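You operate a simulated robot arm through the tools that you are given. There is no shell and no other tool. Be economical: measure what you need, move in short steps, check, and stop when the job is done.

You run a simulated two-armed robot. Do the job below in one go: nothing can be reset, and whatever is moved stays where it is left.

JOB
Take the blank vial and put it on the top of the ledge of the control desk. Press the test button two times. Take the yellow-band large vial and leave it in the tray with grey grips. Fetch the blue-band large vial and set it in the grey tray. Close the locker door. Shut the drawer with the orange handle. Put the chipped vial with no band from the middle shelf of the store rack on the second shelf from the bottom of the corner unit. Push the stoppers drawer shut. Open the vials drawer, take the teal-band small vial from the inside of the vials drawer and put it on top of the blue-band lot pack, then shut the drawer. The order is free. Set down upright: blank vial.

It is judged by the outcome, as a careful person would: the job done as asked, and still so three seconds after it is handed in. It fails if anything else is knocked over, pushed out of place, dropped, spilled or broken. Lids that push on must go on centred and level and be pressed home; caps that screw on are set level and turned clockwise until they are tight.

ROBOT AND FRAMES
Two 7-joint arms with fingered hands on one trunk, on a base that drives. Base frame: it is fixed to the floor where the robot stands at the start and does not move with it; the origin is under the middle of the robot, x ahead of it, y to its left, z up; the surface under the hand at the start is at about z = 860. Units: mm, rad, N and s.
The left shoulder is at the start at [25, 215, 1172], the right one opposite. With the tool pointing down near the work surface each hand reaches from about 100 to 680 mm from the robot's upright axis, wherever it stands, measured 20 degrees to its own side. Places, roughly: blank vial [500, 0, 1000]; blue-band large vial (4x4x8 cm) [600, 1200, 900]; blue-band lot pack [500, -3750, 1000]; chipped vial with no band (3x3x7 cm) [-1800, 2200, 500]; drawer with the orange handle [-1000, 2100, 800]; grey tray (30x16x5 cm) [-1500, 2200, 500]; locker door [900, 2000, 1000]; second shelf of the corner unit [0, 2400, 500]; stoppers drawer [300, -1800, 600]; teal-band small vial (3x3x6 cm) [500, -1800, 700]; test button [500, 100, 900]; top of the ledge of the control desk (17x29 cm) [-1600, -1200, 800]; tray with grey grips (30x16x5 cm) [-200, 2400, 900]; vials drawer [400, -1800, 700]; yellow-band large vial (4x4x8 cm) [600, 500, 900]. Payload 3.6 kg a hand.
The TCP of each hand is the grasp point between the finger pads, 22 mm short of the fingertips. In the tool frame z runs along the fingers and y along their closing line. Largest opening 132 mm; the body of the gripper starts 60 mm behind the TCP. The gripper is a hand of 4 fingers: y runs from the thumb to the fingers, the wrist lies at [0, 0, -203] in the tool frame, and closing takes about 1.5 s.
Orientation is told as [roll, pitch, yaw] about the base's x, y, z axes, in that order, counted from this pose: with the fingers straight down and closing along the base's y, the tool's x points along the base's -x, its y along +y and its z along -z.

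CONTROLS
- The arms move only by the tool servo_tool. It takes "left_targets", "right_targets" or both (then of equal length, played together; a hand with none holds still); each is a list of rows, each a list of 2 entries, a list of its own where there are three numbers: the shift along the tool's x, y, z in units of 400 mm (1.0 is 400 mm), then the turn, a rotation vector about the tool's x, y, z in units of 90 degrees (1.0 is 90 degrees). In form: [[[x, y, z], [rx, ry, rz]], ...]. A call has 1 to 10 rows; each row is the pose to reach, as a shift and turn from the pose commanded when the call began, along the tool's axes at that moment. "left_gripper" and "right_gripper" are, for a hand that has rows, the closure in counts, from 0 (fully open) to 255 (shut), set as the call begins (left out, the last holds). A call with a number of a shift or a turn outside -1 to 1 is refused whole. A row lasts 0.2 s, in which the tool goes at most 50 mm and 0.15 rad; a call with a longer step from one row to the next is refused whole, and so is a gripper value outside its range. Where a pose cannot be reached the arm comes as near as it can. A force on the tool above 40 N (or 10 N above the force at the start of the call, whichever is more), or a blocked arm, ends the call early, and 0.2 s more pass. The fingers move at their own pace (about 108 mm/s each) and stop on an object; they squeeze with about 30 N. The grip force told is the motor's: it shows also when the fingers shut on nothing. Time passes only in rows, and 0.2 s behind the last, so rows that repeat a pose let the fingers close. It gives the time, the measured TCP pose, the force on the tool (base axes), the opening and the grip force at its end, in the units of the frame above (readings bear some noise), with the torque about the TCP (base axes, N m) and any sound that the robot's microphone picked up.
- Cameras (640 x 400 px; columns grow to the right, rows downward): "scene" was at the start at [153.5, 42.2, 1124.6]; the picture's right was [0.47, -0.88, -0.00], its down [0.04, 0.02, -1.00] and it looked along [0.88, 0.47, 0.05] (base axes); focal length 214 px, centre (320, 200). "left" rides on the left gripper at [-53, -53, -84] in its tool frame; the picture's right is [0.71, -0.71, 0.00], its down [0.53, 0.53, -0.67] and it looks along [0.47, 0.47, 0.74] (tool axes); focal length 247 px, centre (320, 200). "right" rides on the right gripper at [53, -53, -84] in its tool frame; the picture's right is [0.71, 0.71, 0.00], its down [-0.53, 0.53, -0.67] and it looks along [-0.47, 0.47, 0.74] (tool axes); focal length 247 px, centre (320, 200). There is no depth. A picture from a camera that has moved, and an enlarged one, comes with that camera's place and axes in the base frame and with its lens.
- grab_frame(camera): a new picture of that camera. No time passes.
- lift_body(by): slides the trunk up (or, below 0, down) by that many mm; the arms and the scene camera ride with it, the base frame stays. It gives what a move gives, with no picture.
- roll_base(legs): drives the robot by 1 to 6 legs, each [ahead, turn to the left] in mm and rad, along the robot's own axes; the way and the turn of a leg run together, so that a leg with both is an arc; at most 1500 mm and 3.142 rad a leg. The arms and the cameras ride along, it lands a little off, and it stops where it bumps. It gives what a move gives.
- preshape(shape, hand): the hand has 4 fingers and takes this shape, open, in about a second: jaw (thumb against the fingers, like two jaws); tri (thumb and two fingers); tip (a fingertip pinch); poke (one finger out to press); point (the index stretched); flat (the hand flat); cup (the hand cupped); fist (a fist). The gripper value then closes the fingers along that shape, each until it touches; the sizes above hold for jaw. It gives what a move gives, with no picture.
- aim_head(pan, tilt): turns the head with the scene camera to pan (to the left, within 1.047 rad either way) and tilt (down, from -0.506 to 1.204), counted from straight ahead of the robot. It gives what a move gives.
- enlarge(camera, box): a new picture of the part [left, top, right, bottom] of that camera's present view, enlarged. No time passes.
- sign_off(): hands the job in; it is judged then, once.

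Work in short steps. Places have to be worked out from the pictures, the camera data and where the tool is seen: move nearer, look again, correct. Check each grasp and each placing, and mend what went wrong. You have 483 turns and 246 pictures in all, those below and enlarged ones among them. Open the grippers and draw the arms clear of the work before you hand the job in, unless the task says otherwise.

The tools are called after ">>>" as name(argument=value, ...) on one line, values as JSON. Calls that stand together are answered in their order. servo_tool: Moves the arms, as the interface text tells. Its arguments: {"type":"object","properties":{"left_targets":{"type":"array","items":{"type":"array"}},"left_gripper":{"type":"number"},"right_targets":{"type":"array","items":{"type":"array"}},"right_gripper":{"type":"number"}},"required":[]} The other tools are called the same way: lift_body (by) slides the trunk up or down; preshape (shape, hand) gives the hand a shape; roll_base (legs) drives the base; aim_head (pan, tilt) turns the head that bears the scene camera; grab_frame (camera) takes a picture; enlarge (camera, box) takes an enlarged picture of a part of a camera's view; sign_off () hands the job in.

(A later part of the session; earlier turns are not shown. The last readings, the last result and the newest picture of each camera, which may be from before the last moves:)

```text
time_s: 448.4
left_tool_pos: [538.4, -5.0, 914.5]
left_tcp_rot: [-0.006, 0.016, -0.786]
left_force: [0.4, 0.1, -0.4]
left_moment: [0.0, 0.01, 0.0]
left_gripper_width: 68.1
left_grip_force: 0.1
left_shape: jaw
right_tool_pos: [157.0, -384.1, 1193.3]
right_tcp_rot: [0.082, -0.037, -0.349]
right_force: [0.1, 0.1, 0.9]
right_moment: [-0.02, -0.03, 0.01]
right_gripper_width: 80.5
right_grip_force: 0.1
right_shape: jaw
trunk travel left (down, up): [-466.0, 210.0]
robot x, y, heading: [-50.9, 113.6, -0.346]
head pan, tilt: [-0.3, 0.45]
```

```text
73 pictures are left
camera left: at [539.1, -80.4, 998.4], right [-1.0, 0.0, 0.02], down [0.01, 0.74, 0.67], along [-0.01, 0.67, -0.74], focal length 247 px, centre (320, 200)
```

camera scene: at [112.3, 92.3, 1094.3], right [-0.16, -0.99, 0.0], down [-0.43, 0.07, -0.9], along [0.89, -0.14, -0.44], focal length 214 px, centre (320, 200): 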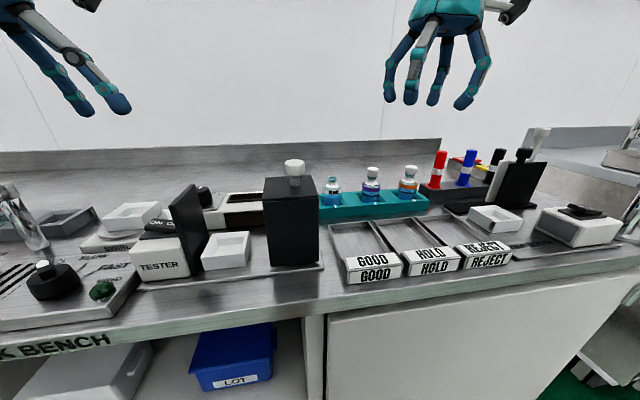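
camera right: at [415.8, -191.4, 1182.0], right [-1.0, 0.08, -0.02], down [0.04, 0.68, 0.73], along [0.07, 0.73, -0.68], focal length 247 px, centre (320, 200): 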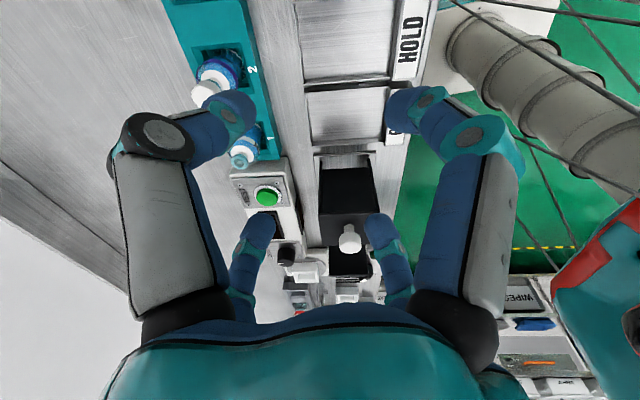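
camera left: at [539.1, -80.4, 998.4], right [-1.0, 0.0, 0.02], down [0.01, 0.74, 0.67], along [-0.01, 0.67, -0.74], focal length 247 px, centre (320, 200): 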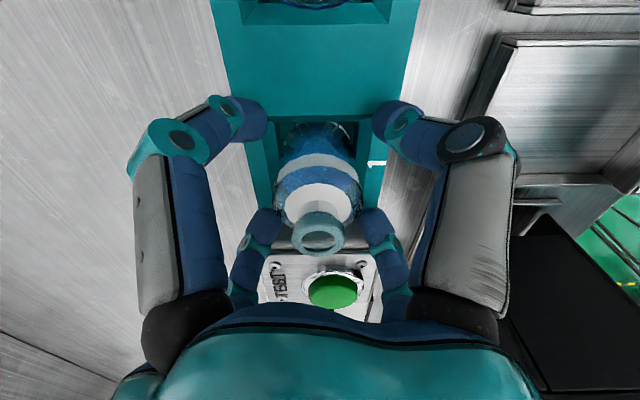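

Centred. I close the hand and then lift straight up.

>>> servo_tool(left_targets=[[[0, 0, 0], [0, 0, 0]], [[0, 0, 0], [0, 0, 0]], [[0, 0, 0], [0, 0, 0]], [[0, 0, 0], [0, 0, 0]], [[0, 0, 0], [0, 0, 0]], [[0, 0, 0], [0, 0, 0]]], left_gripper=255)

>>> servo_tool(left_targets=[[[0, 0, -0.04], [0, 0, 0]], [[0, 0, -0.1], [0, 0, 0]], [[0, 0, -0.18], [0, 0, 0]], [[0, 0, -0.27], [0, 0, 0]], [[0, 0, -0.36], [0, 0, 0]], [[0, 0, -0.45], [0, 0, 0]], [[0, 0, -0.5], [0, 0, 0]]])

>>> grab_frame(camera="left")

```text
time_s: 449.8
left_tool_pos: [538.4, -5.3, 914.9]
left_tcp_rot: [-0.008, 0.016, -0.785]
left_force: [0.6, 0.5, 0.4]
left_moment: [-0.02, -0.03, 0.02]
left_gripper_width: 33.1
left_grip_force: 30.0
left_shape: jaw
right_tool_pos: [157.3, -384.6, 1193.6]
right_tcp_rot: [0.082, -0.037, -0.349]
right_force: [-0.4, -0.3, -0.1]
right_moment: [0.02, 0.0, -0.03]
right_gripper_width: 80.4
right_grip_force: 0.0
right_shape: jaw
trunk travel left (down, up): [-466.0, 210.0]
robot x, y, heading: [-50.2, 112.2, -0.351]
head pan, tilt: [-0.3, 0.45]
```

```text
time_s: 451.4
left_tool_pos: [542.4, -6.2, 1112.4]
left_tcp_rot: [-0.007, 0.017, -0.785]
left_force: [-0.1, -0.5, -0.6]
left_moment: [-0.01, -0.02, 0.01]
left_gripper_width: 33.1
left_grip_force: 30.2
left_shape: jaw
right_tool_pos: [156.9, -384.5, 1193.8]
right_tcp_rot: [0.082, -0.037, -0.351]
right_force: [0.0, 0.4, -0.4]
right_moment: [-0.02, 0.0, 0.03]
right_gripper_width: 80.3
right_grip_force: 0.0
right_shape: jaw
trunk travel left (down, up): [-466.0, 210.0]
robot x, y, heading: [-51.3, 112.6, -0.352]
head pan, tilt: [-0.3, 0.45]
```

```text
72 pictures are left
camera left: at [543.4, -82.0, 1197.6], right [-1.0, 0.0, 0.02], down [0.01, 0.74, 0.67], along [-0.01, 0.67, -0.74], focal length 247 px, centre (320, 200)
```

left: 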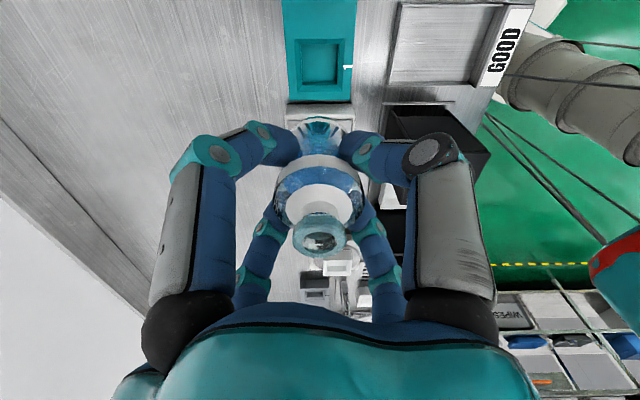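

The blank vial is held upright. I fold the left arm gently, back off, and turn toward the control desk.

>>> servo_tool(left_targets=[[[0.06, 0, -0.01], [0, 0, -0.03]], [[0.13, 0.005, -0.03], [0, 0, -0.07]], [[0.2, 0.01, -0.05], [0, 0, -0.11]], [[0.28, 0.015, -0.07], [0, 0, -0.15]], [[0.36, 0.02, -0.08], [0, 0, -0.19]], [[0.44, 0.025, -0.09], [0, 0, -0.23]], [[0.535, 0.028, -0.1], [0, 0, -0.276]]])

>>> roll_base(legs=[[-300, 0]])

>>> roll_base(legs=[[0, -0.65]])

>>> roll_base(legs=[[0, -0.65]])

>>> roll_base(legs=[[0, -0.65]])

>>> aim_head(pan=0.0, tilt=0.2)

>>> grab_frame(camera="scene")

```text
time_s: 453.0
left_tool_pos: [398.4, 154.5, 1158.4]
left_tcp_rot: [0.001, 0.015, -0.351]
left_force: [0.0, -0.6, -0.6]
left_moment: [-0.05, 0.03, 0.02]
left_gripper_width: 33.1
left_grip_force: 30.2
left_shape: jaw
right_tool_pos: [154.2, -383.4, 1194.4]
right_tcp_rot: [0.079, -0.038, -0.348]
right_force: [0.3, -0.2, 0.1]
right_moment: [-0.01, 0.02, 0.0]
right_gripper_width: 80.4
right_grip_force: 0.0
right_shape: jaw
trunk travel left (down, up): [-466.0, 210.0]
robot x, y, heading: [-50.0, 118.6, -0.348]
head pan, tilt: [-0.3, 0.45]
```

```text
time_s: 455.0
left_tool_pos: [114.1, 257.5, 1157.9]
left_tcp_rot: [-0.002, 0.014, -0.351]
left_force: [0.2, -0.7, 0.0]
left_moment: [-0.01, 0.0, 0.0]
left_gripper_width: 33.1
left_grip_force: 30.2
left_shape: jaw
right_tool_pos: [-127.5, -279.8, 1193.5]
right_tcp_rot: [0.081, -0.038, -0.348]
right_force: [-0.5, 0.4, 0.0]
right_moment: [0.02, 0.0, 0.01]
right_gripper_width: 80.5
right_grip_force: 0.1
right_shape: jaw
trunk travel left (down, up): [-466.0, 210.0]
robot x, y, heading: [-331.6, 220.7, -0.347]
head pan, tilt: [-0.3, 0.45]
```

```text
time_s: 457.2
left_tool_pos: [45.1, -25.8, 1157.7]
left_tcp_rot: [0.001, 0.017, -1.005]
left_force: [-0.1, 0.1, -1.2]
left_moment: [0.0, -0.01, 0.0]
left_gripper_width: 33.4
left_grip_force: 29.5
left_shape: jaw
right_tool_pos: [-470.3, -304.8, 1194.1]
right_tcp_rot: [0.083, -0.037, -1.002]
right_force: [0.0, -0.1, -0.4]
right_moment: [-0.01, -0.02, 0.02]
right_gripper_width: 80.5
right_grip_force: 0.1
right_shape: jaw
trunk travel left (down, up): [-466.0, 210.0]
robot x, y, heading: [-313.0, 235.2, -0.994]
head pan, tilt: [-0.3, 0.45]
```

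```text
time_s: 459.5
left_tool_pos: [-187.6, -186.7, 1158.4]
left_tcp_rot: [0.0, 0.016, -1.669]
left_force: [0.4, -0.2, -0.8]
left_moment: [-0.02, 0.01, -0.02]
left_gripper_width: 33.2
left_grip_force: 29.8
left_shape: jaw
right_tool_pos: [-767.4, -89.7, 1194.8]
right_tcp_rot: [0.082, -0.036, -1.665]
right_force: [-0.1, -0.4, 0.4]
right_moment: [0.0, -0.03, 0.0]
right_gripper_width: 80.5
right_grip_force: 0.0
right_shape: jaw
trunk travel left (down, up): [-466.0, 210.0]
robot x, y, heading: [-278.4, 229.9, -1.658]
head pan, tilt: [-0.3, 0.45]
```

```text
time_s: 461.6
left_tool_pos: [-457.9, -158.3, 1160.1]
left_tcp_rot: [0.0, 0.018, -2.309]
left_force: [0.4, -0.8, -0.7]
left_moment: [0.02, 0.0, 0.0]
left_gripper_width: 33.3
left_grip_force: 30.1
left_shape: jaw
right_tool_pos: [-862.3, 269.0, 1194.5]
right_tcp_rot: [0.08, -0.036, -2.308]
right_force: [-0.7, 0.1, -0.4]
right_moment: [0.03, 0.0, -0.01]
right_gripper_width: 80.4
right_grip_force: 0.0
right_shape: jaw
trunk travel left (down, up): [-466.0, 210.0]
robot x, y, heading: [-255.6, 215.1, -2.291]
head pan, tilt: [-0.3, 0.45]
```

```text
time_s: 462.4
left_tool_pos: [-455.0, -159.3, 1160.7]
left_tcp_rot: [-0.001, 0.016, -2.311]
left_force: [-0.6, 0.4, -0.6]
left_moment: [0.03, 0.0, 0.02]
left_gripper_width: 32.8
left_grip_force: 30.1
left_shape: jaw
right_tool_pos: [-860.0, 268.7, 1196.0]
right_tcp_rot: [0.081, -0.039, -2.307]
right_force: [-0.7, 0.3, 0.7]
right_moment: [0.0, 0.0, -0.02]
right_gripper_width: 80.4
right_grip_force: 0.1
right_shape: jaw
trunk travel left (down, up): [-466.0, 210.0]
robot x, y, heading: [-259.8, 213.5, -2.293]
head pan, tilt: [0.0, 0.201]
```

```text
71 pictures are left
camera scene: at [-372.7, 88.2, 1117.5], right [-0.75, 0.66, 0.0], down [0.13, 0.15, -0.98], along [-0.65, -0.73, -0.2], focal length 214 px, centre (320, 200)
```

scene: 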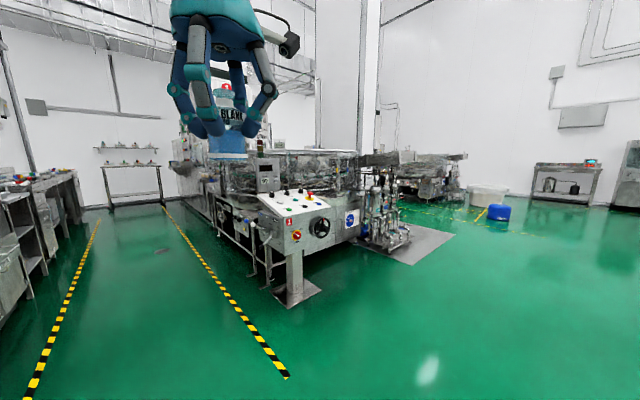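

The control desk is ahead; I zoom on it to find the ledge.

>>> enlarge(camera="scene", box=[200, 130, 380, 310])

```text
2.22 times, centred on (290, 220) of scene
camera zoom: at [-372.7, 88.2, 1117.5], right [-0.75, 0.66, 0.0], down [0.13, 0.15, -0.98], along [-0.65, -0.73, -0.2], focal length 477 px, centre (387, 156)
```

zoom: 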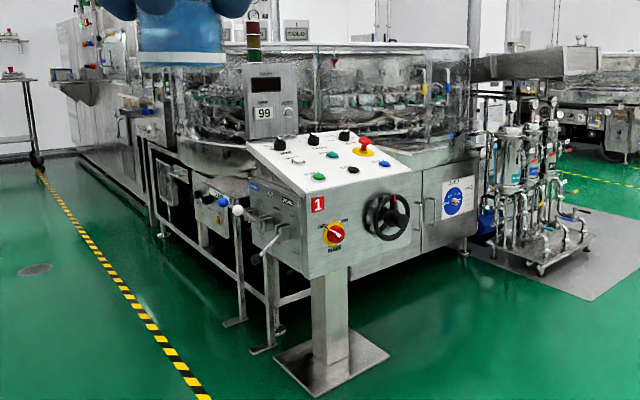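

The ledge is the flat top right of the sloped panel, around (-1600, -1200). I drive to the north side of it.

>>> roll_base(legs=[[0, -0.33]])

>>> roll_base(legs=[[1400, 0]])

>>> roll_base(legs=[[0, 0.75]])

>>> aim_head(pan=0.2, tilt=0.4)

>>> grab_frame(camera="scene")

```text
time_s: 463.9
left_tool_pos: [-567.0, -77.2, 1159.5]
left_tcp_rot: [-0.002, 0.017, -2.634]
left_force: [0.4, -0.2, -0.2]
left_moment: [0.0, -0.01, 0.01]
left_gripper_width: 32.9
left_grip_force: 29.8
left_shape: jaw
right_tool_pos: [-815.2, 454.8, 1195.4]
right_tcp_rot: [0.081, -0.036, -2.632]
right_force: [0.8, 0.1, 0.1]
right_moment: [-0.02, -0.01, 0.0]
right_gripper_width: 80.2
right_grip_force: 0.1
right_shape: jaw
trunk travel left (down, up): [-466.0, 210.0]
robot x, y, heading: [-252.1, 203.3, -2.618]
head pan, tilt: [0.0, 0.201]
```

```text
time_s: 470.8
left_tool_pos: [-1786.3, -748.6, 1160.1]
left_tcp_rot: [0.001, 0.017, -2.658]
left_force: [-0.3, 0.6, -1.1]
left_moment: [0.0, 0.02, -0.02]
left_gripper_width: 33.0
left_grip_force: 30.0
left_shape: jaw
right_tool_pos: [-2022.8, -208.8, 1195.3]
right_tcp_rot: [0.082, -0.036, -2.654]
right_force: [-1.0, 0.0, -0.5]
right_moment: [-0.01, 0.0, 0.03]
right_gripper_width: 80.4
right_grip_force: 0.1
right_shape: jaw
trunk travel left (down, up): [-466.0, 210.0]
robot x, y, heading: [-1469.2, -479.4, -2.639]
head pan, tilt: [0.0, 0.201]
```

```text
time_s: 473.2
left_tool_pos: [-1519.0, -896.4, 1161.0]
left_tcp_rot: [0.0, 0.017, -1.91]
left_force: [0.7, 0.3, -1.3]
left_moment: [0.04, 0.01, 0.01]
left_gripper_width: 32.5
left_grip_force: 30.2
left_shape: jaw
right_tool_pos: [-2058.4, -661.0, 1195.8]
right_tcp_rot: [0.082, -0.036, -1.908]
right_force: [0.0, -0.4, -0.3]
right_moment: [0.01, 0.0, 0.01]
right_gripper_width: 80.3
right_grip_force: 0.0
right_shape: jaw
trunk travel left (down, up): [-466.0, 210.0]
robot x, y, heading: [-1497.8, -468.4, -1.903]
head pan, tilt: [0.0, 0.201]
```

```text
time_s: 474.0
left_tool_pos: [-1519.8, -894.1, 1162.2]
left_tcp_rot: [0.002, 0.016, -1.911]
left_force: [0.0, -1.2, -0.8]
left_moment: [-0.02, -0.07, -0.01]
left_gripper_width: 32.7
left_grip_force: 29.5
left_shape: jaw
right_tool_pos: [-2059.0, -659.5, 1195.9]
right_tcp_rot: [0.084, -0.038, -1.907]
right_force: [0.0, 0.3, 0.4]
right_moment: [-0.03, 0.0, 0.04]
right_gripper_width: 80.4
right_grip_force: 0.0
right_shape: jaw
trunk travel left (down, up): [-466.0, 210.0]
robot x, y, heading: [-1499.1, -466.2, -1.901]
head pan, tilt: [0.201, 0.4]
```

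```text
69 pictures are left
camera scene: at [-1538.2, -632.7, 1099.1], right [-0.99, 0.13, 0.0], down [0.05, 0.39, -0.92], along [-0.12, -0.91, -0.39], focal length 214 px, centre (320, 200)
```

scene: 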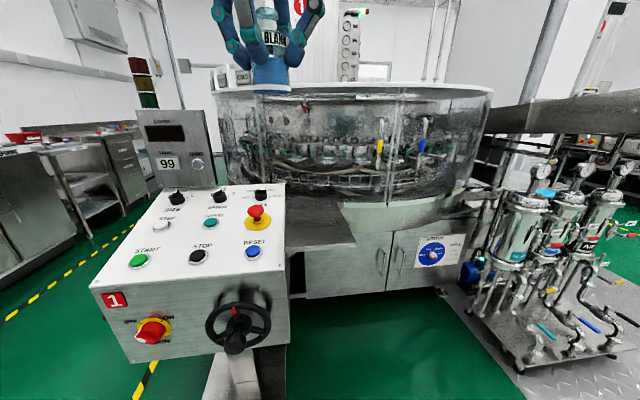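

The ledge is the dark plate right of the panel: x -1680..-1517, y -1350..-1060, z ≈ 800, and it is free. I drive 90 mm closer and bring the vial over it.

>>> roll_base(legs=[[90, 0]])

```text
time_s: 475.1
left_tool_pos: [-1546.8, -981.0, 1161.5]
left_tcp_rot: [0.002, 0.018, -1.91]
left_force: [0.7, -0.2, -1.2]
left_moment: [-0.01, 0.02, 0.02]
left_gripper_width: 32.7
left_grip_force: 30.0
left_shape: jaw
right_tool_pos: [-2088.1, -747.2, 1195.8]
right_tcp_rot: [0.082, -0.035, -1.906]
right_force: [-1.0, -0.5, -0.1]
right_moment: [0.0, 0.03, 0.02]
right_gripper_width: 80.4
right_grip_force: 0.2
right_shape: jaw
trunk travel left (down, up): [-466.0, 210.0]
robot x, y, heading: [-1524.4, -555.2, -1.9]
head pan, tilt: [0.201, 0.4]
```

>>> servo_tool(left_targets=[[[-0.08, 0.003, 0.03], [0, 0, 0]], [[-0.17, 0.006, 0.08], [0, 0, 0]], [[-0.26, 0.01, 0.14], [0, 0, 0]], [[-0.34, 0.013, 0.21], [0, 0, 0]], [[-0.41, 0.016, 0.28], [0, 0, 0]], [[-0.46, 0.019, 0.35], [0, 0, 0]], [[-0.468, 0.019, 0.4025], [0, 0, 0]]])

>>> grab_frame(camera="left")

>>> grab_frame(camera="scene")

```text
time_s: 476.7
left_tool_pos: [-1600.9, -1156.1, 998.1]
left_tcp_rot: [-0.001, 0.016, -1.911]
left_force: [-0.7, 0.2, -1.2]
left_moment: [0.0, -0.02, 0.01]
left_gripper_width: 32.9
left_grip_force: 30.1
left_shape: jaw
right_tool_pos: [-2086.6, -745.1, 1195.8]
right_tcp_rot: [0.083, -0.034, -1.906]
right_force: [-0.2, 0.5, -0.1]
right_moment: [0.0, -0.04, -0.03]
right_gripper_width: 80.3
right_grip_force: 0.1
right_shape: jaw
trunk travel left (down, up): [-466.0, 210.0]
robot x, y, heading: [-1525.3, -555.5, -1.903]
head pan, tilt: [0.201, 0.4]
```

```text
68 pictures are left
camera left: at [-1668.8, -1190.0, 1081.1], right [-0.43, 0.9, 0.01], down [0.67, 0.31, 0.68], along [0.61, 0.3, -0.74], focal length 247 px, centre (320, 200)
```

left: 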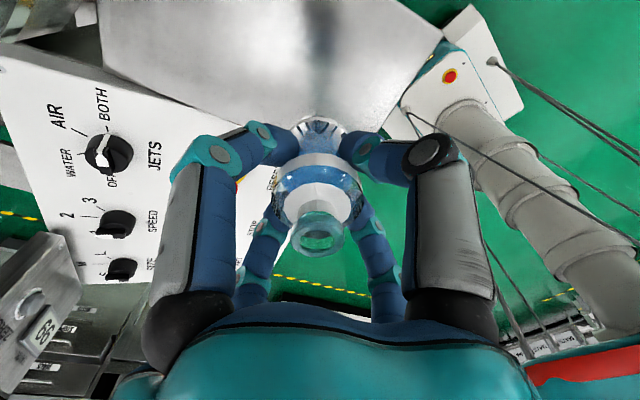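

```text
67 pictures are left
camera scene: at [-1566.2, -717.6, 1099.0], right [-0.99, 0.13, 0.0], down [0.05, 0.39, -0.92], along [-0.12, -0.91, -0.39], focal length 214 px, centre (320, 200)
```

scene: 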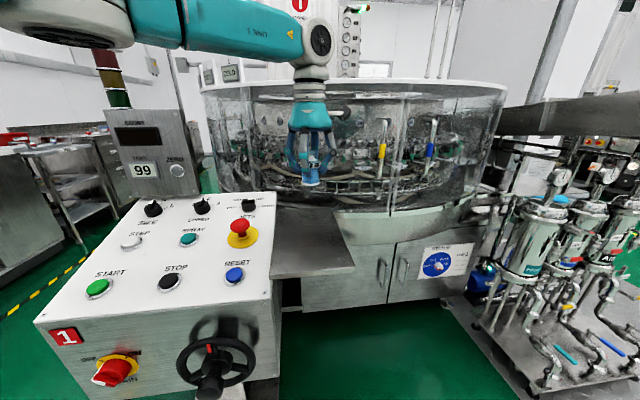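

The vial is over the middle of the ledge. I lower toward it.

>>> servo_tool(left_targets=[[[0, 0, 0.08], [0, 0, 0]], [[0, 0, 0.16], [0, 0, 0]], [[0, 0, 0.24], [0, 0, 0]], [[0, 0, 0.29], [0, 0, 0]], [[0, 0, 0.31], [0, 0, 0]], [[0, 0, 0.31], [0, 0, 0]]])

>>> servo_tool(left_targets=[[[0, 0, 0.01], [0, 0, 0]], [[0, 0, 0.02], [0, 0, 0]], [[0, 0, 0.03], [0, 0, 0]], [[0, 0, 0.03], [0, 0, 0]]])

```text
time_s: 478.1
left_tool_pos: [-1600.3, -1156.7, 874.0]
left_tcp_rot: [0.0, 0.016, -1.908]
left_force: [-0.9, 0.6, -1.9]
left_moment: [-0.01, 0.03, 0.04]
left_gripper_width: 32.5
left_grip_force: 30.3
left_shape: jaw
right_tool_pos: [-2087.3, -746.1, 1197.3]
right_tcp_rot: [0.08, -0.036, -1.908]
right_force: [-0.2, -0.1, 0.1]
right_moment: [0.02, 0.02, 0.02]
right_gripper_width: 80.2
right_grip_force: 0.2
right_shape: jaw
trunk travel left (down, up): [-466.0, 210.0]
robot x, y, heading: [-1528.8, -551.3, -1.895]
head pan, tilt: [0.201, 0.4]
```

```text
time_s: 479.1
left_tool_pos: [-1599.7, -1154.3, 862.8]
left_tcp_rot: [0.001, 0.016, -1.909]
left_force: [1.1, -0.4, -1.2]
left_moment: [0.01, -0.03, -0.03]
left_gripper_width: 33.0
left_grip_force: 30.0
left_shape: jaw
right_tool_pos: [-2085.2, -746.4, 1197.4]
right_tcp_rot: [0.083, -0.036, -1.905]
right_force: [0.8, 0.6, -0.3]
right_moment: [-0.02, -0.02, 0.02]
right_gripper_width: 80.0
right_grip_force: 0.2
right_shape: jaw
trunk travel left (down, up): [-466.0, 210.0]
robot x, y, heading: [-1524.8, -556.4, -1.894]
head pan, tilt: [0.201, 0.4]
```

>>> servo_tool(left_targets=[[[0, 0, 0.008], [0, 0, 0]], [[0, 0, 0.016], [0, 0, 0]], [[0, 0, 0.024], [0, 0, 0]], [[0, 0, 0.024], [0, 0, 0]]])

>>> enlarge(camera="scene", box=[240, 130, 400, 290])

```text
time_s: 480.1
left_tool_pos: [-1600.0, -1154.2, 852.2]
left_tcp_rot: [-0.001, 0.015, -1.91]
left_force: [0.0, -0.5, -0.2]
left_moment: [0.0, 0.03, 0.0]
left_gripper_width: 33.1
left_grip_force: 30.0
left_shape: jaw
right_tool_pos: [-2087.3, -745.7, 1197.4]
right_tcp_rot: [0.082, -0.037, -1.906]
right_force: [-0.8, 0.5, -0.4]
right_moment: [0.02, 0.02, 0.0]
right_gripper_width: 80.3
right_grip_force: 0.0
right_shape: jaw
trunk travel left (down, up): [-466.0, 210.0]
robot x, y, heading: [-1528.3, -554.0, -1.897]
head pan, tilt: [0.201, 0.4]
```

```text
2.50 times, centred on (320, 210) of scene
camera zoom: at [-1566.3, -717.6, 1099.0], right [-0.99, 0.13, 0.0], down [0.05, 0.39, -0.92], along [-0.12, -0.91, -0.39], focal length 536 px, centre (320, 175)
```

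zoom: 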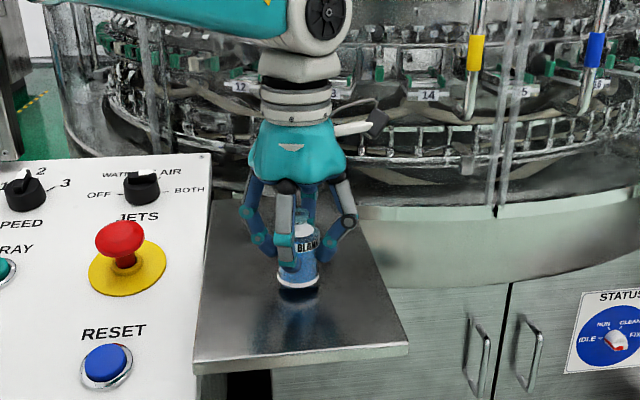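

>>> servo_tool(left_targets=[[[0, 0, 0.006], [0, 0, 0]], [[0, 0, 0.012], [0, 0, 0]], [[0, 0, 0.018], [0, 0, 0]], [[0, 0, 0.018], [0, 0, 0]]])

>>> servo_tool(left_targets=[[[0, 0, 0.006], [0, 0, 0]], [[0, 0, 0.012], [0, 0, 0]], [[0, 0, 0.012], [0, 0, 0]]])

```text
time_s: 481.1
left_tool_pos: [-1599.9, -1155.0, 847.4]
left_tcp_rot: [-0.001, 0.013, -1.911]
left_force: [1.2, -0.2, 16.3]
left_moment: [-0.06, 0.02, 0.03]
left_gripper_width: 33.1
left_grip_force: 30.0
left_shape: jaw
right_tool_pos: [-2087.0, -745.0, 1198.6]
right_tcp_rot: [0.084, -0.038, -1.907]
right_force: [0.0, 0.2, -0.7]
right_moment: [-0.02, 0.0, -0.01]
right_gripper_width: 80.4
right_grip_force: 0.0
right_shape: jaw
trunk travel left (down, up): [-466.0, 210.0]
robot x, y, heading: [-1532.1, -553.3, -1.897]
head pan, tilt: [0.201, 0.4]
```

```text
time_s: 481.9
left_tool_pos: [-1601.1, -1154.6, 846.7]
left_tcp_rot: [0.002, 0.006, -1.912]
left_force: [2.5, -2.4, 34.6]
left_moment: [-0.09, 0.05, 0.06]
left_gripper_width: 33.8
left_grip_force: 29.9
left_shape: jaw
right_tool_pos: [-2085.7, -742.2, 1198.2]
right_tcp_rot: [0.084, -0.04, -1.906]
right_force: [-0.6, -0.1, 1.0]
right_moment: [0.0, 0.03, 0.01]
right_gripper_width: 80.1
right_grip_force: 0.1
right_shape: jaw
trunk travel left (down, up): [-466.0, 210.0]
robot x, y, heading: [-1527.6, -553.4, -1.899]
head pan, tilt: [0.201, 0.4]
```

Contact is firm. I relieve by ~8 mm of command, then open and lift clear.

>>> servo_tool(left_targets=[[[0, 0, -0.012], [0, 0, 0]], [[0, 0, -0.02], [0, 0, 0]], [[0, 0, -0.02], [0, 0, 0]]])

>>> servo_tool(left_targets=[[[0, 0, 0], [0, 0, 0]], [[0, 0, 0], [0, 0, 0]], [[0, 0, 0], [0, 0, 0]], [[0, 0, 0], [0, 0, 0]], [[0, 0, 0], [0, 0, 0]]], left_gripper=90)

>>> grab_frame(camera="left")

```text
time_s: 482.7
left_tool_pos: [-1599.3, -1152.2, 848.6]
left_tcp_rot: [0.002, 0.02, -1.912]
left_force: [-0.5, 0.5, 3.0]
left_moment: [-0.1, 0.07, -0.02]
left_gripper_width: 33.4
left_grip_force: 29.8
left_shape: jaw
right_tool_pos: [-2086.6, -744.7, 1198.0]
right_tcp_rot: [0.083, -0.037, -1.905]
right_force: [-0.6, 0.0, -0.1]
right_moment: [-0.04, 0.0, 0.0]
right_gripper_width: 80.1
right_grip_force: 0.1
right_shape: jaw
trunk travel left (down, up): [-466.0, 210.0]
robot x, y, heading: [-1527.7, -551.8, -1.901]
head pan, tilt: [0.201, 0.4]
```

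```text
time_s: 483.9
left_tool_pos: [-1599.7, -1155.0, 849.5]
left_tcp_rot: [0.001, 0.016, -1.909]
left_force: [-0.4, -0.4, -0.2]
left_moment: [-0.01, 0.01, -0.05]
left_gripper_width: 85.1
left_grip_force: 0.0
left_shape: jaw
right_tool_pos: [-2087.3, -745.4, 1196.5]
right_tcp_rot: [0.083, -0.035, -1.907]
right_force: [-0.2, 0.0, -0.1]
right_moment: [0.02, -0.01, 0.02]
right_gripper_width: 80.3
right_grip_force: 0.1
right_shape: jaw
trunk travel left (down, up): [-466.0, 210.0]
robot x, y, heading: [-1528.2, -553.2, -1.894]
head pan, tilt: [0.201, 0.4]
```

```text
65 pictures are left
camera left: at [-1667.7, -1188.1, 933.1], right [-0.43, 0.9, 0.01], down [0.67, 0.31, 0.68], along [0.61, 0.3, -0.74], focal length 247 px, centre (320, 200)
```

left: 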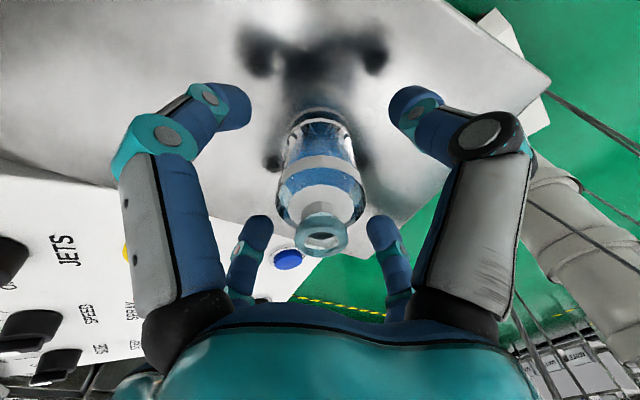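

The blank vial stands upright on the ledge. I lift straight up and withdraw.

>>> servo_tool(left_targets=[[[0, 0, -0.06], [0, 0, 0]], [[0, 0, -0.14], [0, 0, 0]], [[0, 0, -0.24], [0, 0, 0]], [[0, 0, -0.34], [0, 0, 0]], [[0, 0, -0.44], [0, 0, 0]], [[0.08, 0, -0.5], [0, 0, 0]], [[0.18, 0, -0.56], [0, 0, 0]], [[0.28, 0, -0.62], [0, 0, 0]], [[0.38, -0.02, -0.66], [0, 0, 0]]])

>>> roll_base(legs=[[-350, 0]])

>>> grab_frame(camera="scene")

```text
time_s: 485.9
left_tool_pos: [-1557.2, -1012.8, 1115.9]
left_tcp_rot: [0.002, 0.017, -1.909]
left_force: [-0.6, 0.6, 0.9]
left_moment: [-0.01, 0.0, 0.01]
left_gripper_width: 85.2
left_grip_force: 0.1
left_shape: jaw
right_tool_pos: [-2087.3, -745.1, 1197.0]
right_tcp_rot: [0.084, -0.037, -1.905]
right_force: [0.5, -0.2, 0.4]
right_moment: [-0.04, 0.03, 0.02]
right_gripper_width: 80.1
right_grip_force: 0.1
right_shape: jaw
trunk travel left (down, up): [-466.0, 210.0]
robot x, y, heading: [-1527.6, -557.7, -1.902]
head pan, tilt: [0.201, 0.4]
```

```text
time_s: 488.1
left_tool_pos: [-1447.1, -689.2, 1115.4]
left_tcp_rot: [0.0, 0.015, -1.911]
left_force: [0.6, 0.6, 0.9]
left_moment: [-0.04, 0.02, 0.03]
left_gripper_width: 84.9
left_grip_force: 0.1
left_shape: jaw
right_tool_pos: [-1977.3, -420.2, 1197.3]
right_tcp_rot: [0.083, -0.039, -1.908]
right_force: [-0.4, 0.5, -0.8]
right_moment: [0.0, 0.01, 0.04]
right_gripper_width: 80.1
right_grip_force: 0.1
right_shape: jaw
trunk travel left (down, up): [-466.0, 210.0]
robot x, y, heading: [-1419.6, -230.4, -1.905]
head pan, tilt: [0.201, 0.4]
```

```text
64 pictures are left
camera scene: at [-1455.8, -392.7, 1099.2], right [-0.99, 0.13, 0.0], down [0.05, 0.39, -0.92], along [-0.12, -0.91, -0.39], focal length 214 px, centre (320, 200)
```

scene: 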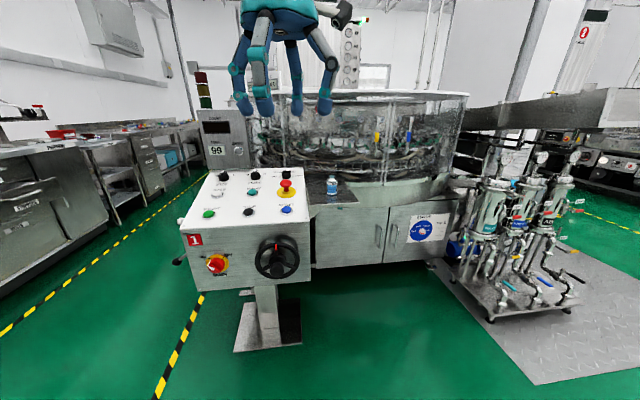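

Blank vial done. I now head to the drawers at about (300, -1800).

>>> roll_base(legs=[[0, 0.67]])

>>> roll_base(legs=[[0, 0.67]])

>>> roll_base(legs=[[1260, 0]])

>>> roll_base(legs=[[0, -0.5]])

>>> roll_base(legs=[[0, -0.5]])

```text
time_s: 490.4
left_tool_pos: [-1154.1, -603.9, 1114.5]
left_tcp_rot: [0.0, 0.016, -1.234]
left_force: [0.0, -0.4, 0.3]
left_moment: [-0.03, -0.03, -0.02]
left_gripper_width: 85.0
left_grip_force: 0.0
left_shape: jaw
right_tool_pos: [-1734.9, -724.7, 1198.3]
right_tcp_rot: [0.084, -0.036, -1.231]
right_force: [0.3, -0.6, -0.1]
right_moment: [0.0, 0.0, 0.05]
right_gripper_width: 80.3
right_grip_force: 0.2
right_shape: jaw
trunk travel left (down, up): [-466.0, 210.0]
robot x, y, heading: [-1446.0, -235.8, -1.222]
head pan, tilt: [0.201, 0.4]
```

```text
time_s: 492.6
left_tool_pos: [-986.3, -343.6, 1115.4]
left_tcp_rot: [0.001, 0.016, -0.563]
left_force: [0.8, 0.1, -0.1]
left_moment: [0.03, 0.0, 0.01]
left_gripper_width: 85.2
left_grip_force: 0.1
left_shape: jaw
right_tool_pos: [-1365.5, -800.6, 1197.9]
right_tcp_rot: [0.084, -0.037, -0.557]
right_force: [-0.4, -0.1, -0.1]
right_moment: [0.01, 0.03, 0.03]
right_gripper_width: 80.2
right_grip_force: 0.0
right_shape: jaw
trunk travel left (down, up): [-466.0, 210.0]
robot x, y, heading: [-1459.2, -262.5, -0.552]
head pan, tilt: [0.201, 0.4]
```

```text
time_s: 498.9
left_tool_pos: [65.6, -986.7, 1115.1]
left_tcp_rot: [0.002, 0.016, -0.558]
left_force: [0.0, -0.2, -0.7]
left_moment: [-0.04, -0.02, 0.0]
left_gripper_width: 85.2
left_grip_force: 0.0
left_shape: jaw
right_tool_pos: [-311.6, -1444.2, 1199.2]
right_tcp_rot: [0.085, -0.036, -0.555]
right_force: [-0.2, -0.1, 0.5]
right_moment: [-0.02, -0.03, -0.02]
right_gripper_width: 80.1
right_grip_force: 0.0
right_shape: jaw
trunk travel left (down, up): [-466.0, 210.0]
robot x, y, heading: [-408.8, -906.3, -0.549]
head pan, tilt: [0.201, 0.4]
```

```text
time_s: 500.7
left_tool_pos: [-28.8, -1205.7, 1116.7]
left_tcp_rot: [0.0, 0.016, -1.059]
left_force: [0.4, 0.1, 0.5]
left_moment: [0.01, 0.03, 0.0]
left_gripper_width: 85.4
left_grip_force: 0.0
left_shape: jaw
right_tool_pos: [-578.6, -1426.8, 1198.1]
right_tcp_rot: [0.082, -0.036, -1.057]
right_force: [-0.1, 0.0, -0.4]
right_moment: [0.02, 0.03, -0.01]
right_gripper_width: 80.3
right_grip_force: 0.1
right_shape: jaw
trunk travel left (down, up): [-466.0, 210.0]
robot x, y, heading: [-387.3, -897.8, -1.053]
head pan, tilt: [0.201, 0.4]
```

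```text
time_s: 502.6
left_tool_pos: [-223.9, -1343.3, 1117.1]
left_tcp_rot: [0.0, 0.017, -1.569]
left_force: [0.3, 0.4, 0.3]
left_moment: [0.04, 0.0, 0.0]
left_gripper_width: 85.3
left_grip_force: 0.0
left_shape: jaw
right_tool_pos: [-812.9, -1267.4, 1198.4]
right_tcp_rot: [0.084, -0.038, -1.565]
right_force: [-0.4, -0.7, 0.8]
right_moment: [0.04, 0.01, 0.01]
right_gripper_width: 80.1
right_grip_force: 0.1
right_shape: jaw
trunk travel left (down, up): [-466.0, 210.0]
robot x, y, heading: [-364.3, -899.3, -1.557]
head pan, tilt: [0.201, 0.4]
```

>>> aim_head(pan=0.5, tilt=0.4)

>>> grab_frame(camera="scene")

```text
time_s: 503.4
left_tool_pos: [-223.1, -1341.0, 1117.2]
left_tcp_rot: [0.0, 0.016, -1.569]
left_force: [0.5, 0.0, 0.2]
left_moment: [0.01, 0.04, 0.04]
left_gripper_width: 85.3
left_grip_force: 0.1
left_shape: jaw
right_tool_pos: [-811.6, -1266.7, 1200.0]
right_tcp_rot: [0.082, -0.039, -1.565]
right_force: [0.7, -0.7, 0.9]
right_moment: [-0.06, 0.01, 0.03]
right_gripper_width: 80.4
right_grip_force: 0.1
right_shape: jaw
trunk travel left (down, up): [-466.0, 210.0]
robot x, y, heading: [-367.9, -902.2, -1.556]
head pan, tilt: [0.499, 0.4]
```

```text
63 pictures are left
camera scene: at [-319.5, -1055.4, 1099.0], right [-0.87, -0.49, 0.0], down [-0.19, 0.34, -0.92], along [0.45, -0.8, -0.39], focal length 214 px, centre (320, 200)
```

scene: 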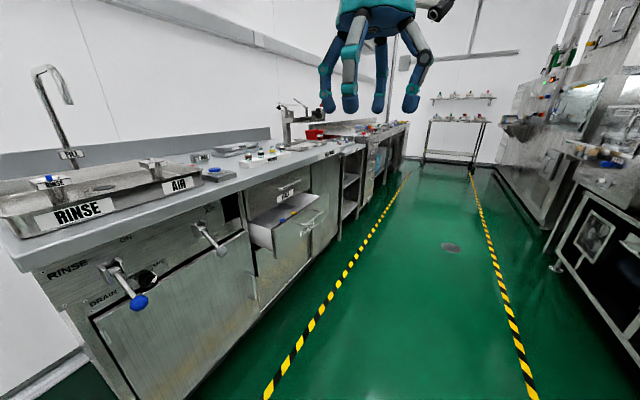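

>>> enlarge(camera="scene", box=[190, 120, 380, 280])

```text
2.50 times, centred on (285, 200) of scene
camera zoom: at [-319.5, -1055.4, 1099.0], right [-0.87, -0.49, 0.0], down [-0.19, 0.34, -0.92], along [0.45, -0.8, -0.39], focal length 536 px, centre (408, 200)
```

zoom: 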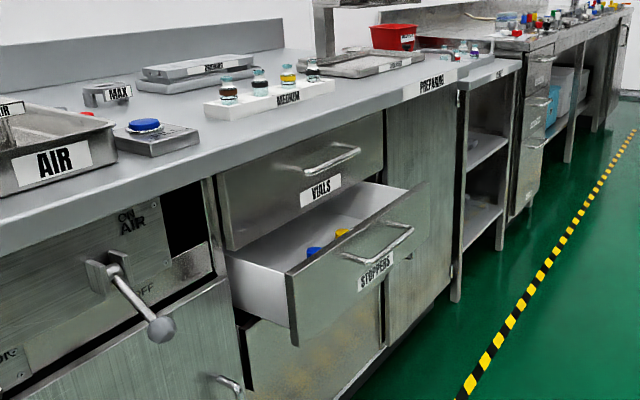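

VIALS drawer is closed above the open STOPPERS drawer, around y ≈ -1800. I drive there and face them.

>>> roll_base(legs=[[930, 0]])

>>> roll_base(legs=[[0, 0.78]])

>>> roll_base(legs=[[0, 0.78]])

>>> aim_head(pan=0.0, tilt=0.6)

>>> grab_frame(camera="scene")

```text
time_s: 508.2
left_tool_pos: [-184.8, -2257.0, 1117.9]
left_tcp_rot: [0.001, 0.017, -1.543]
left_force: [-0.7, 0.1, -0.1]
left_moment: [0.02, 0.04, 0.0]
left_gripper_width: 85.3
left_grip_force: 0.1
left_shape: jaw
right_tool_pos: [-774.1, -2194.9, 1199.5]
right_tcp_rot: [0.082, -0.037, -1.54]
right_force: [0.4, 0.2, -0.1]
right_moment: [-0.02, 0.01, -0.01]
right_gripper_width: 80.3
right_grip_force: 0.1
right_shape: jaw
trunk travel left (down, up): [-466.0, 210.0]
robot x, y, heading: [-341.1, -1817.4, -1.53]
head pan, tilt: [0.499, 0.4]
```

```text
time_s: 510.7
left_tool_pos: [81.0, -2020.2, 1117.1]
left_tcp_rot: [0.0, 0.015, -0.759]
left_force: [0.0, -0.5, 0.2]
left_moment: [0.0, 0.02, 0.04]
left_gripper_width: 85.3
left_grip_force: 0.1
left_shape: jaw
right_tool_pos: [-379.2, -2394.3, 1201.1]
right_tcp_rot: [0.084, -0.037, -0.757]
right_force: [-0.3, 0.6, 0.8]
right_moment: [0.01, -0.01, -0.02]
right_gripper_width: 80.0
right_grip_force: 0.0
right_shape: jaw
trunk travel left (down, up): [-466.0, 210.0]
robot x, y, heading: [-358.5, -1838.8, -0.743]
head pan, tilt: [0.499, 0.4]
```

```text
time_s: 513.2
left_tool_pos: [78.0, -1655.5, 1117.9]
left_tcp_rot: [0.0, 0.018, 0.029]
left_force: [-0.1, 0.2, 0.6]
left_moment: [0.02, -0.04, -0.01]
left_gripper_width: 85.2
left_grip_force: 0.0
left_shape: jaw
right_tool_pos: [17.7, -2244.8, 1200.7]
right_tcp_rot: [0.081, -0.036, 0.031]
right_force: [0.4, 0.0, 0.1]
right_moment: [-0.04, -0.01, 0.0]
right_gripper_width: 80.3
right_grip_force: 0.1
right_shape: jaw
trunk travel left (down, up): [-466.0, 210.0]
robot x, y, heading: [-358.7, -1875.3, 0.035]
head pan, tilt: [0.499, 0.4]
```

```text
time_s: 514.1
left_tool_pos: [77.0, -1657.0, 1119.2]
left_tcp_rot: [0.0, 0.017, 0.026]
left_force: [-0.2, -0.1, 0.1]
left_moment: [-0.01, 0.01, -0.01]
left_gripper_width: 85.2
left_grip_force: 0.0
left_shape: jaw
right_tool_pos: [16.0, -2245.9, 1200.9]
right_tcp_rot: [0.083, -0.037, 0.03]
right_force: [0.6, 0.1, 0.1]
right_moment: [-0.01, 0.03, -0.01]
right_gripper_width: 80.1
right_grip_force: 0.0
right_shape: jaw
trunk travel left (down, up): [-466.0, 210.0]
robot x, y, heading: [-356.5, -1873.6, 0.026]
head pan, tilt: [0.0, 0.6]
```

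```text
61 pictures are left
camera scene: at [-195.8, -1869.1, 1080.8], right [0.03, -1.0, 0.0], down [-0.57, -0.02, -0.82], along [0.82, 0.03, -0.57], focal length 214 px, centre (320, 200)
```

scene: 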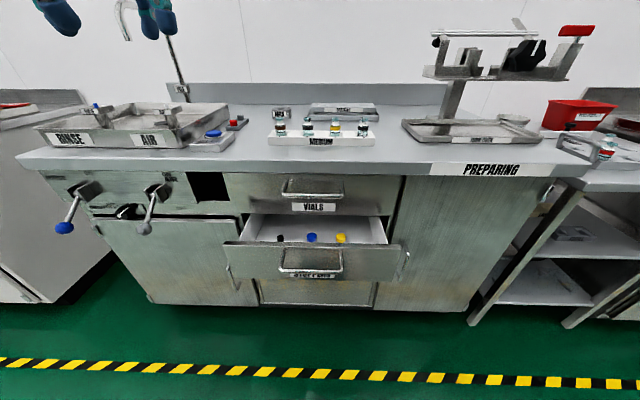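

VIALS handle ≈ (280, -1835, 780); STOPPERS handle ≈ (183, -1835, 595). I back off 220 mm, lower the trunk, and point the closed left hand forward at the stoppers drawer's height.

>>> roll_base(legs=[[-220, -0.026]])

>>> lift_body(by=-400)

>>> servo_tool(left_targets=[[[-0.03, -0.04, 0.02], [0, -0.09, 0]], [[-0.07, -0.08, 0.04], [0, -0.18, 0]], [[-0.12, -0.13, 0.07], [0, -0.27, 0]], [[-0.17, -0.18, 0.1], [0, -0.36, 0]], [[-0.22, -0.23, 0.13], [0, -0.45, 0]], [[-0.27, -0.28, 0.16], [0, -0.54, 0]], [[-0.32, -0.33, 0.19], [0, -0.63, 0]], [[-0.38, -0.38, 0.22], [0, -0.72, 0]], [[-0.43, -0.42, 0.25], [0, -0.81, 0]], [[-0.475, -0.445, 0.27], [0, -0.9, 0]]], left_gripper=255)

>>> aim_head(pan=0.0, tilt=0.25)

>>> grab_frame(camera="scene")

```text
time_s: 515.8
left_tool_pos: [-136.2, -1672.2, 1119.7]
left_tcp_rot: [-0.001, 0.014, 0.0]
left_force: [-0.3, -0.6, 0.6]
left_moment: [0.0, -0.03, 0.0]
left_gripper_width: 85.3
left_grip_force: 0.1
left_shape: jaw
right_tool_pos: [-213.4, -2259.5, 1201.7]
right_tcp_rot: [0.083, -0.038, 0.006]
right_force: [0.0, -0.3, 0.9]
right_moment: [-0.01, 0.02, -0.01]
right_gripper_width: 80.2
right_grip_force: 0.0
right_shape: jaw
trunk travel left (down, up): [-466.0, 210.0]
robot x, y, heading: [-576.8, -1878.6, 0.003]
head pan, tilt: [0.0, 0.6]
```

```text
time_s: 519.6
left_tool_pos: [-136.5, -1671.5, 719.5]
left_tcp_rot: [-0.001, 0.016, 0.0]
left_force: [-0.4, 0.0, -0.2]
left_moment: [-0.01, 0.0, 0.01]
left_gripper_width: 85.3
left_grip_force: 0.0
left_shape: jaw
right_tool_pos: [-213.0, -2258.9, 802.7]
right_tcp_rot: [0.083, -0.039, 0.005]
right_force: [-0.2, 0.4, 0.1]
right_moment: [-0.01, -0.03, -0.01]
right_gripper_width: 80.2
right_grip_force: 0.1
right_shape: jaw
trunk travel left (down, up): [-66.0, 610.0]
robot x, y, heading: [-578.6, -1878.9, 0.003]
head pan, tilt: [0.0, 0.6]
```

```text
time_s: 521.9
left_tool_pos: [53.9, -1851.6, 610.4]
left_tcp_rot: [-0.007, -1.403, 0.006]
left_force: [-0.3, -0.3, -0.4]
left_moment: [0.02, 0.0, -0.02]
left_gripper_width: 0.0
left_grip_force: 29.7
left_shape: jaw
right_tool_pos: [-212.3, -2259.2, 803.5]
right_tcp_rot: [0.08, -0.037, 0.007]
right_force: [0.5, 0.3, 0.6]
right_moment: [-0.03, -0.02, -0.02]
right_gripper_width: 80.3
right_grip_force: 0.1
right_shape: jaw
trunk travel left (down, up): [-66.0, 610.0]
robot x, y, heading: [-579.0, -1883.3, 0.003]
head pan, tilt: [0.0, 0.6]
```

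```text
time_s: 522.7
left_tool_pos: [53.5, -1850.7, 608.5]
left_tcp_rot: [0.002, -1.397, -0.002]
left_force: [0.8, -0.8, 0.3]
left_moment: [0.0, 0.01, 0.03]
left_gripper_width: 0.1
left_grip_force: 30.2
left_shape: jaw
right_tool_pos: [-211.8, -2259.0, 801.1]
right_tcp_rot: [0.081, -0.037, 0.004]
right_force: [-0.5, -0.1, 0.5]
right_moment: [-0.02, 0.0, 0.01]
right_gripper_width: 80.2
right_grip_force: 0.0
right_shape: jaw
trunk travel left (down, up): [-66.0, 610.0]
robot x, y, heading: [-578.2, -1879.3, 0.004]
head pan, tilt: [0.0, 0.25]
```

```text
60 pictures are left
camera scene: at [-401.8, -1877.8, 698.8], right [0.0, -1.0, 0.0], down [-0.25, 0.0, -0.97], along [0.97, 0.0, -0.25], focal length 214 px, centre (320, 200)
```

scene: 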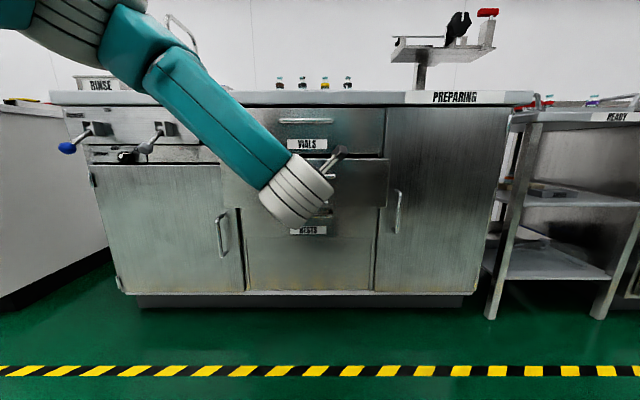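

The hand is in line with the stoppers drawer (panel z ≈ 518–657). I drive forward to push it.

>>> roll_base(legs=[[110, 0]])

>>> roll_base(legs=[[60, 0]])

>>> grab_frame(camera="scene")

```text
time_s: 523.9
left_tool_pos: [163.3, -1850.2, 610.7]
left_tcp_rot: [-0.001, -1.399, -0.001]
left_force: [-0.1, -0.2, -0.5]
left_moment: [0.01, 0.01, 0.0]
left_gripper_width: 0.0
left_grip_force: 30.1
left_shape: jaw
right_tool_pos: [-102.4, -2259.6, 801.5]
right_tcp_rot: [0.082, -0.035, 0.005]
right_force: [0.3, 0.3, 0.3]
right_moment: [0.01, 0.0, -0.03]
right_gripper_width: 79.9
right_grip_force: 0.1
right_shape: jaw
trunk travel left (down, up): [-66.0, 610.0]
robot x, y, heading: [-467.4, -1880.5, 0.002]
head pan, tilt: [0.0, 0.25]
```

```text
time_s: 524.8
left_tool_pos: [223.7, -1849.9, 610.3]
left_tcp_rot: [-0.001, -1.399, 0.002]
left_force: [0.1, -0.1, 0.9]
left_moment: [0.0, -0.02, -0.01]
left_gripper_width: 0.0
left_grip_force: 30.1
left_shape: jaw
right_tool_pos: [-43.4, -2260.1, 802.3]
right_tcp_rot: [0.082, -0.038, 0.003]
right_force: [-0.3, -1.0, 0.1]
right_moment: [-0.01, -0.05, 0.02]
right_gripper_width: 80.4
right_grip_force: 0.1
right_shape: jaw
trunk travel left (down, up): [-66.0, 610.0]
robot x, y, heading: [-405.2, -1875.8, 0.0]
head pan, tilt: [0.0, 0.25]
```

```text
59 pictures are left
camera scene: at [-231.5, -1877.7, 698.8], right [0.0, -1.0, 0.0], down [-0.25, 0.0, -0.97], along [0.97, 0.0, -0.25], focal length 214 px, centre (320, 200)
```

scene: 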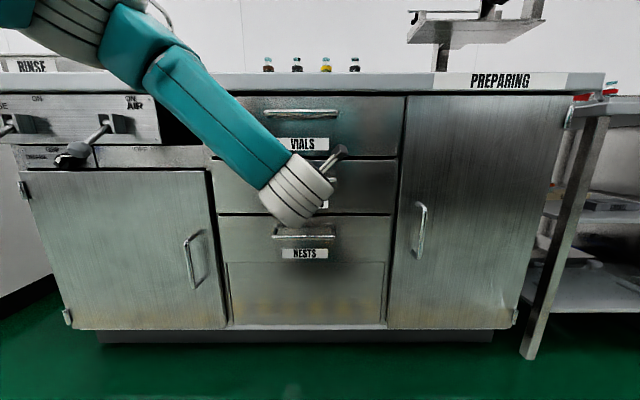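

It moves lightly and now looks about flush with its neighbours. I push on until it stops.

>>> roll_base(legs=[[50, 0]])

>>> grab_frame(camera="scene")

```text
time_s: 525.8
left_tool_pos: [272.1, -1849.8, 604.8]
left_tcp_rot: [0.017, -1.384, -0.021]
left_force: [-26.8, -3.3, -27.5]
left_moment: [0.03, -0.1, 0.0]
left_gripper_width: 0.1
left_grip_force: 29.9
left_shape: jaw
right_tool_pos: [7.5, -2259.2, 801.5]
right_tcp_rot: [0.083, -0.035, 0.006]
right_force: [0.3, -0.6, -0.2]
right_moment: [0.01, 0.03, 0.01]
right_gripper_width: 80.4
right_grip_force: 0.0
right_shape: jaw
trunk travel left (down, up): [-66.0, 610.0]
robot x, y, heading: [-358.5, -1879.9, 0.001]
head pan, tilt: [0.0, 0.25]
```

```text
58 pictures are left
camera scene: at [-180.9, -1877.6, 698.4], right [0.0, -1.0, 0.0], down [-0.25, 0.0, -0.97], along [0.97, 0.0, -0.25], focal length 214 px, centre (320, 200)
```

scene: 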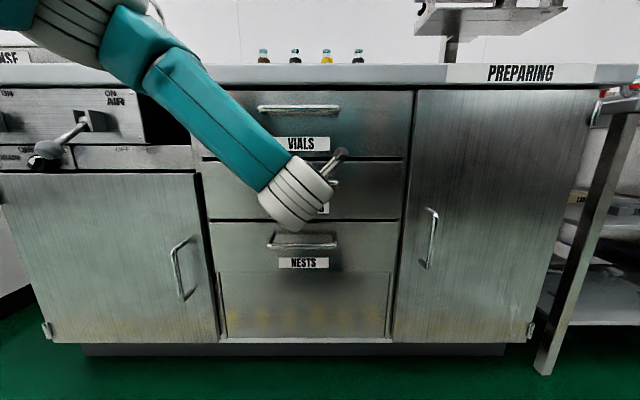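

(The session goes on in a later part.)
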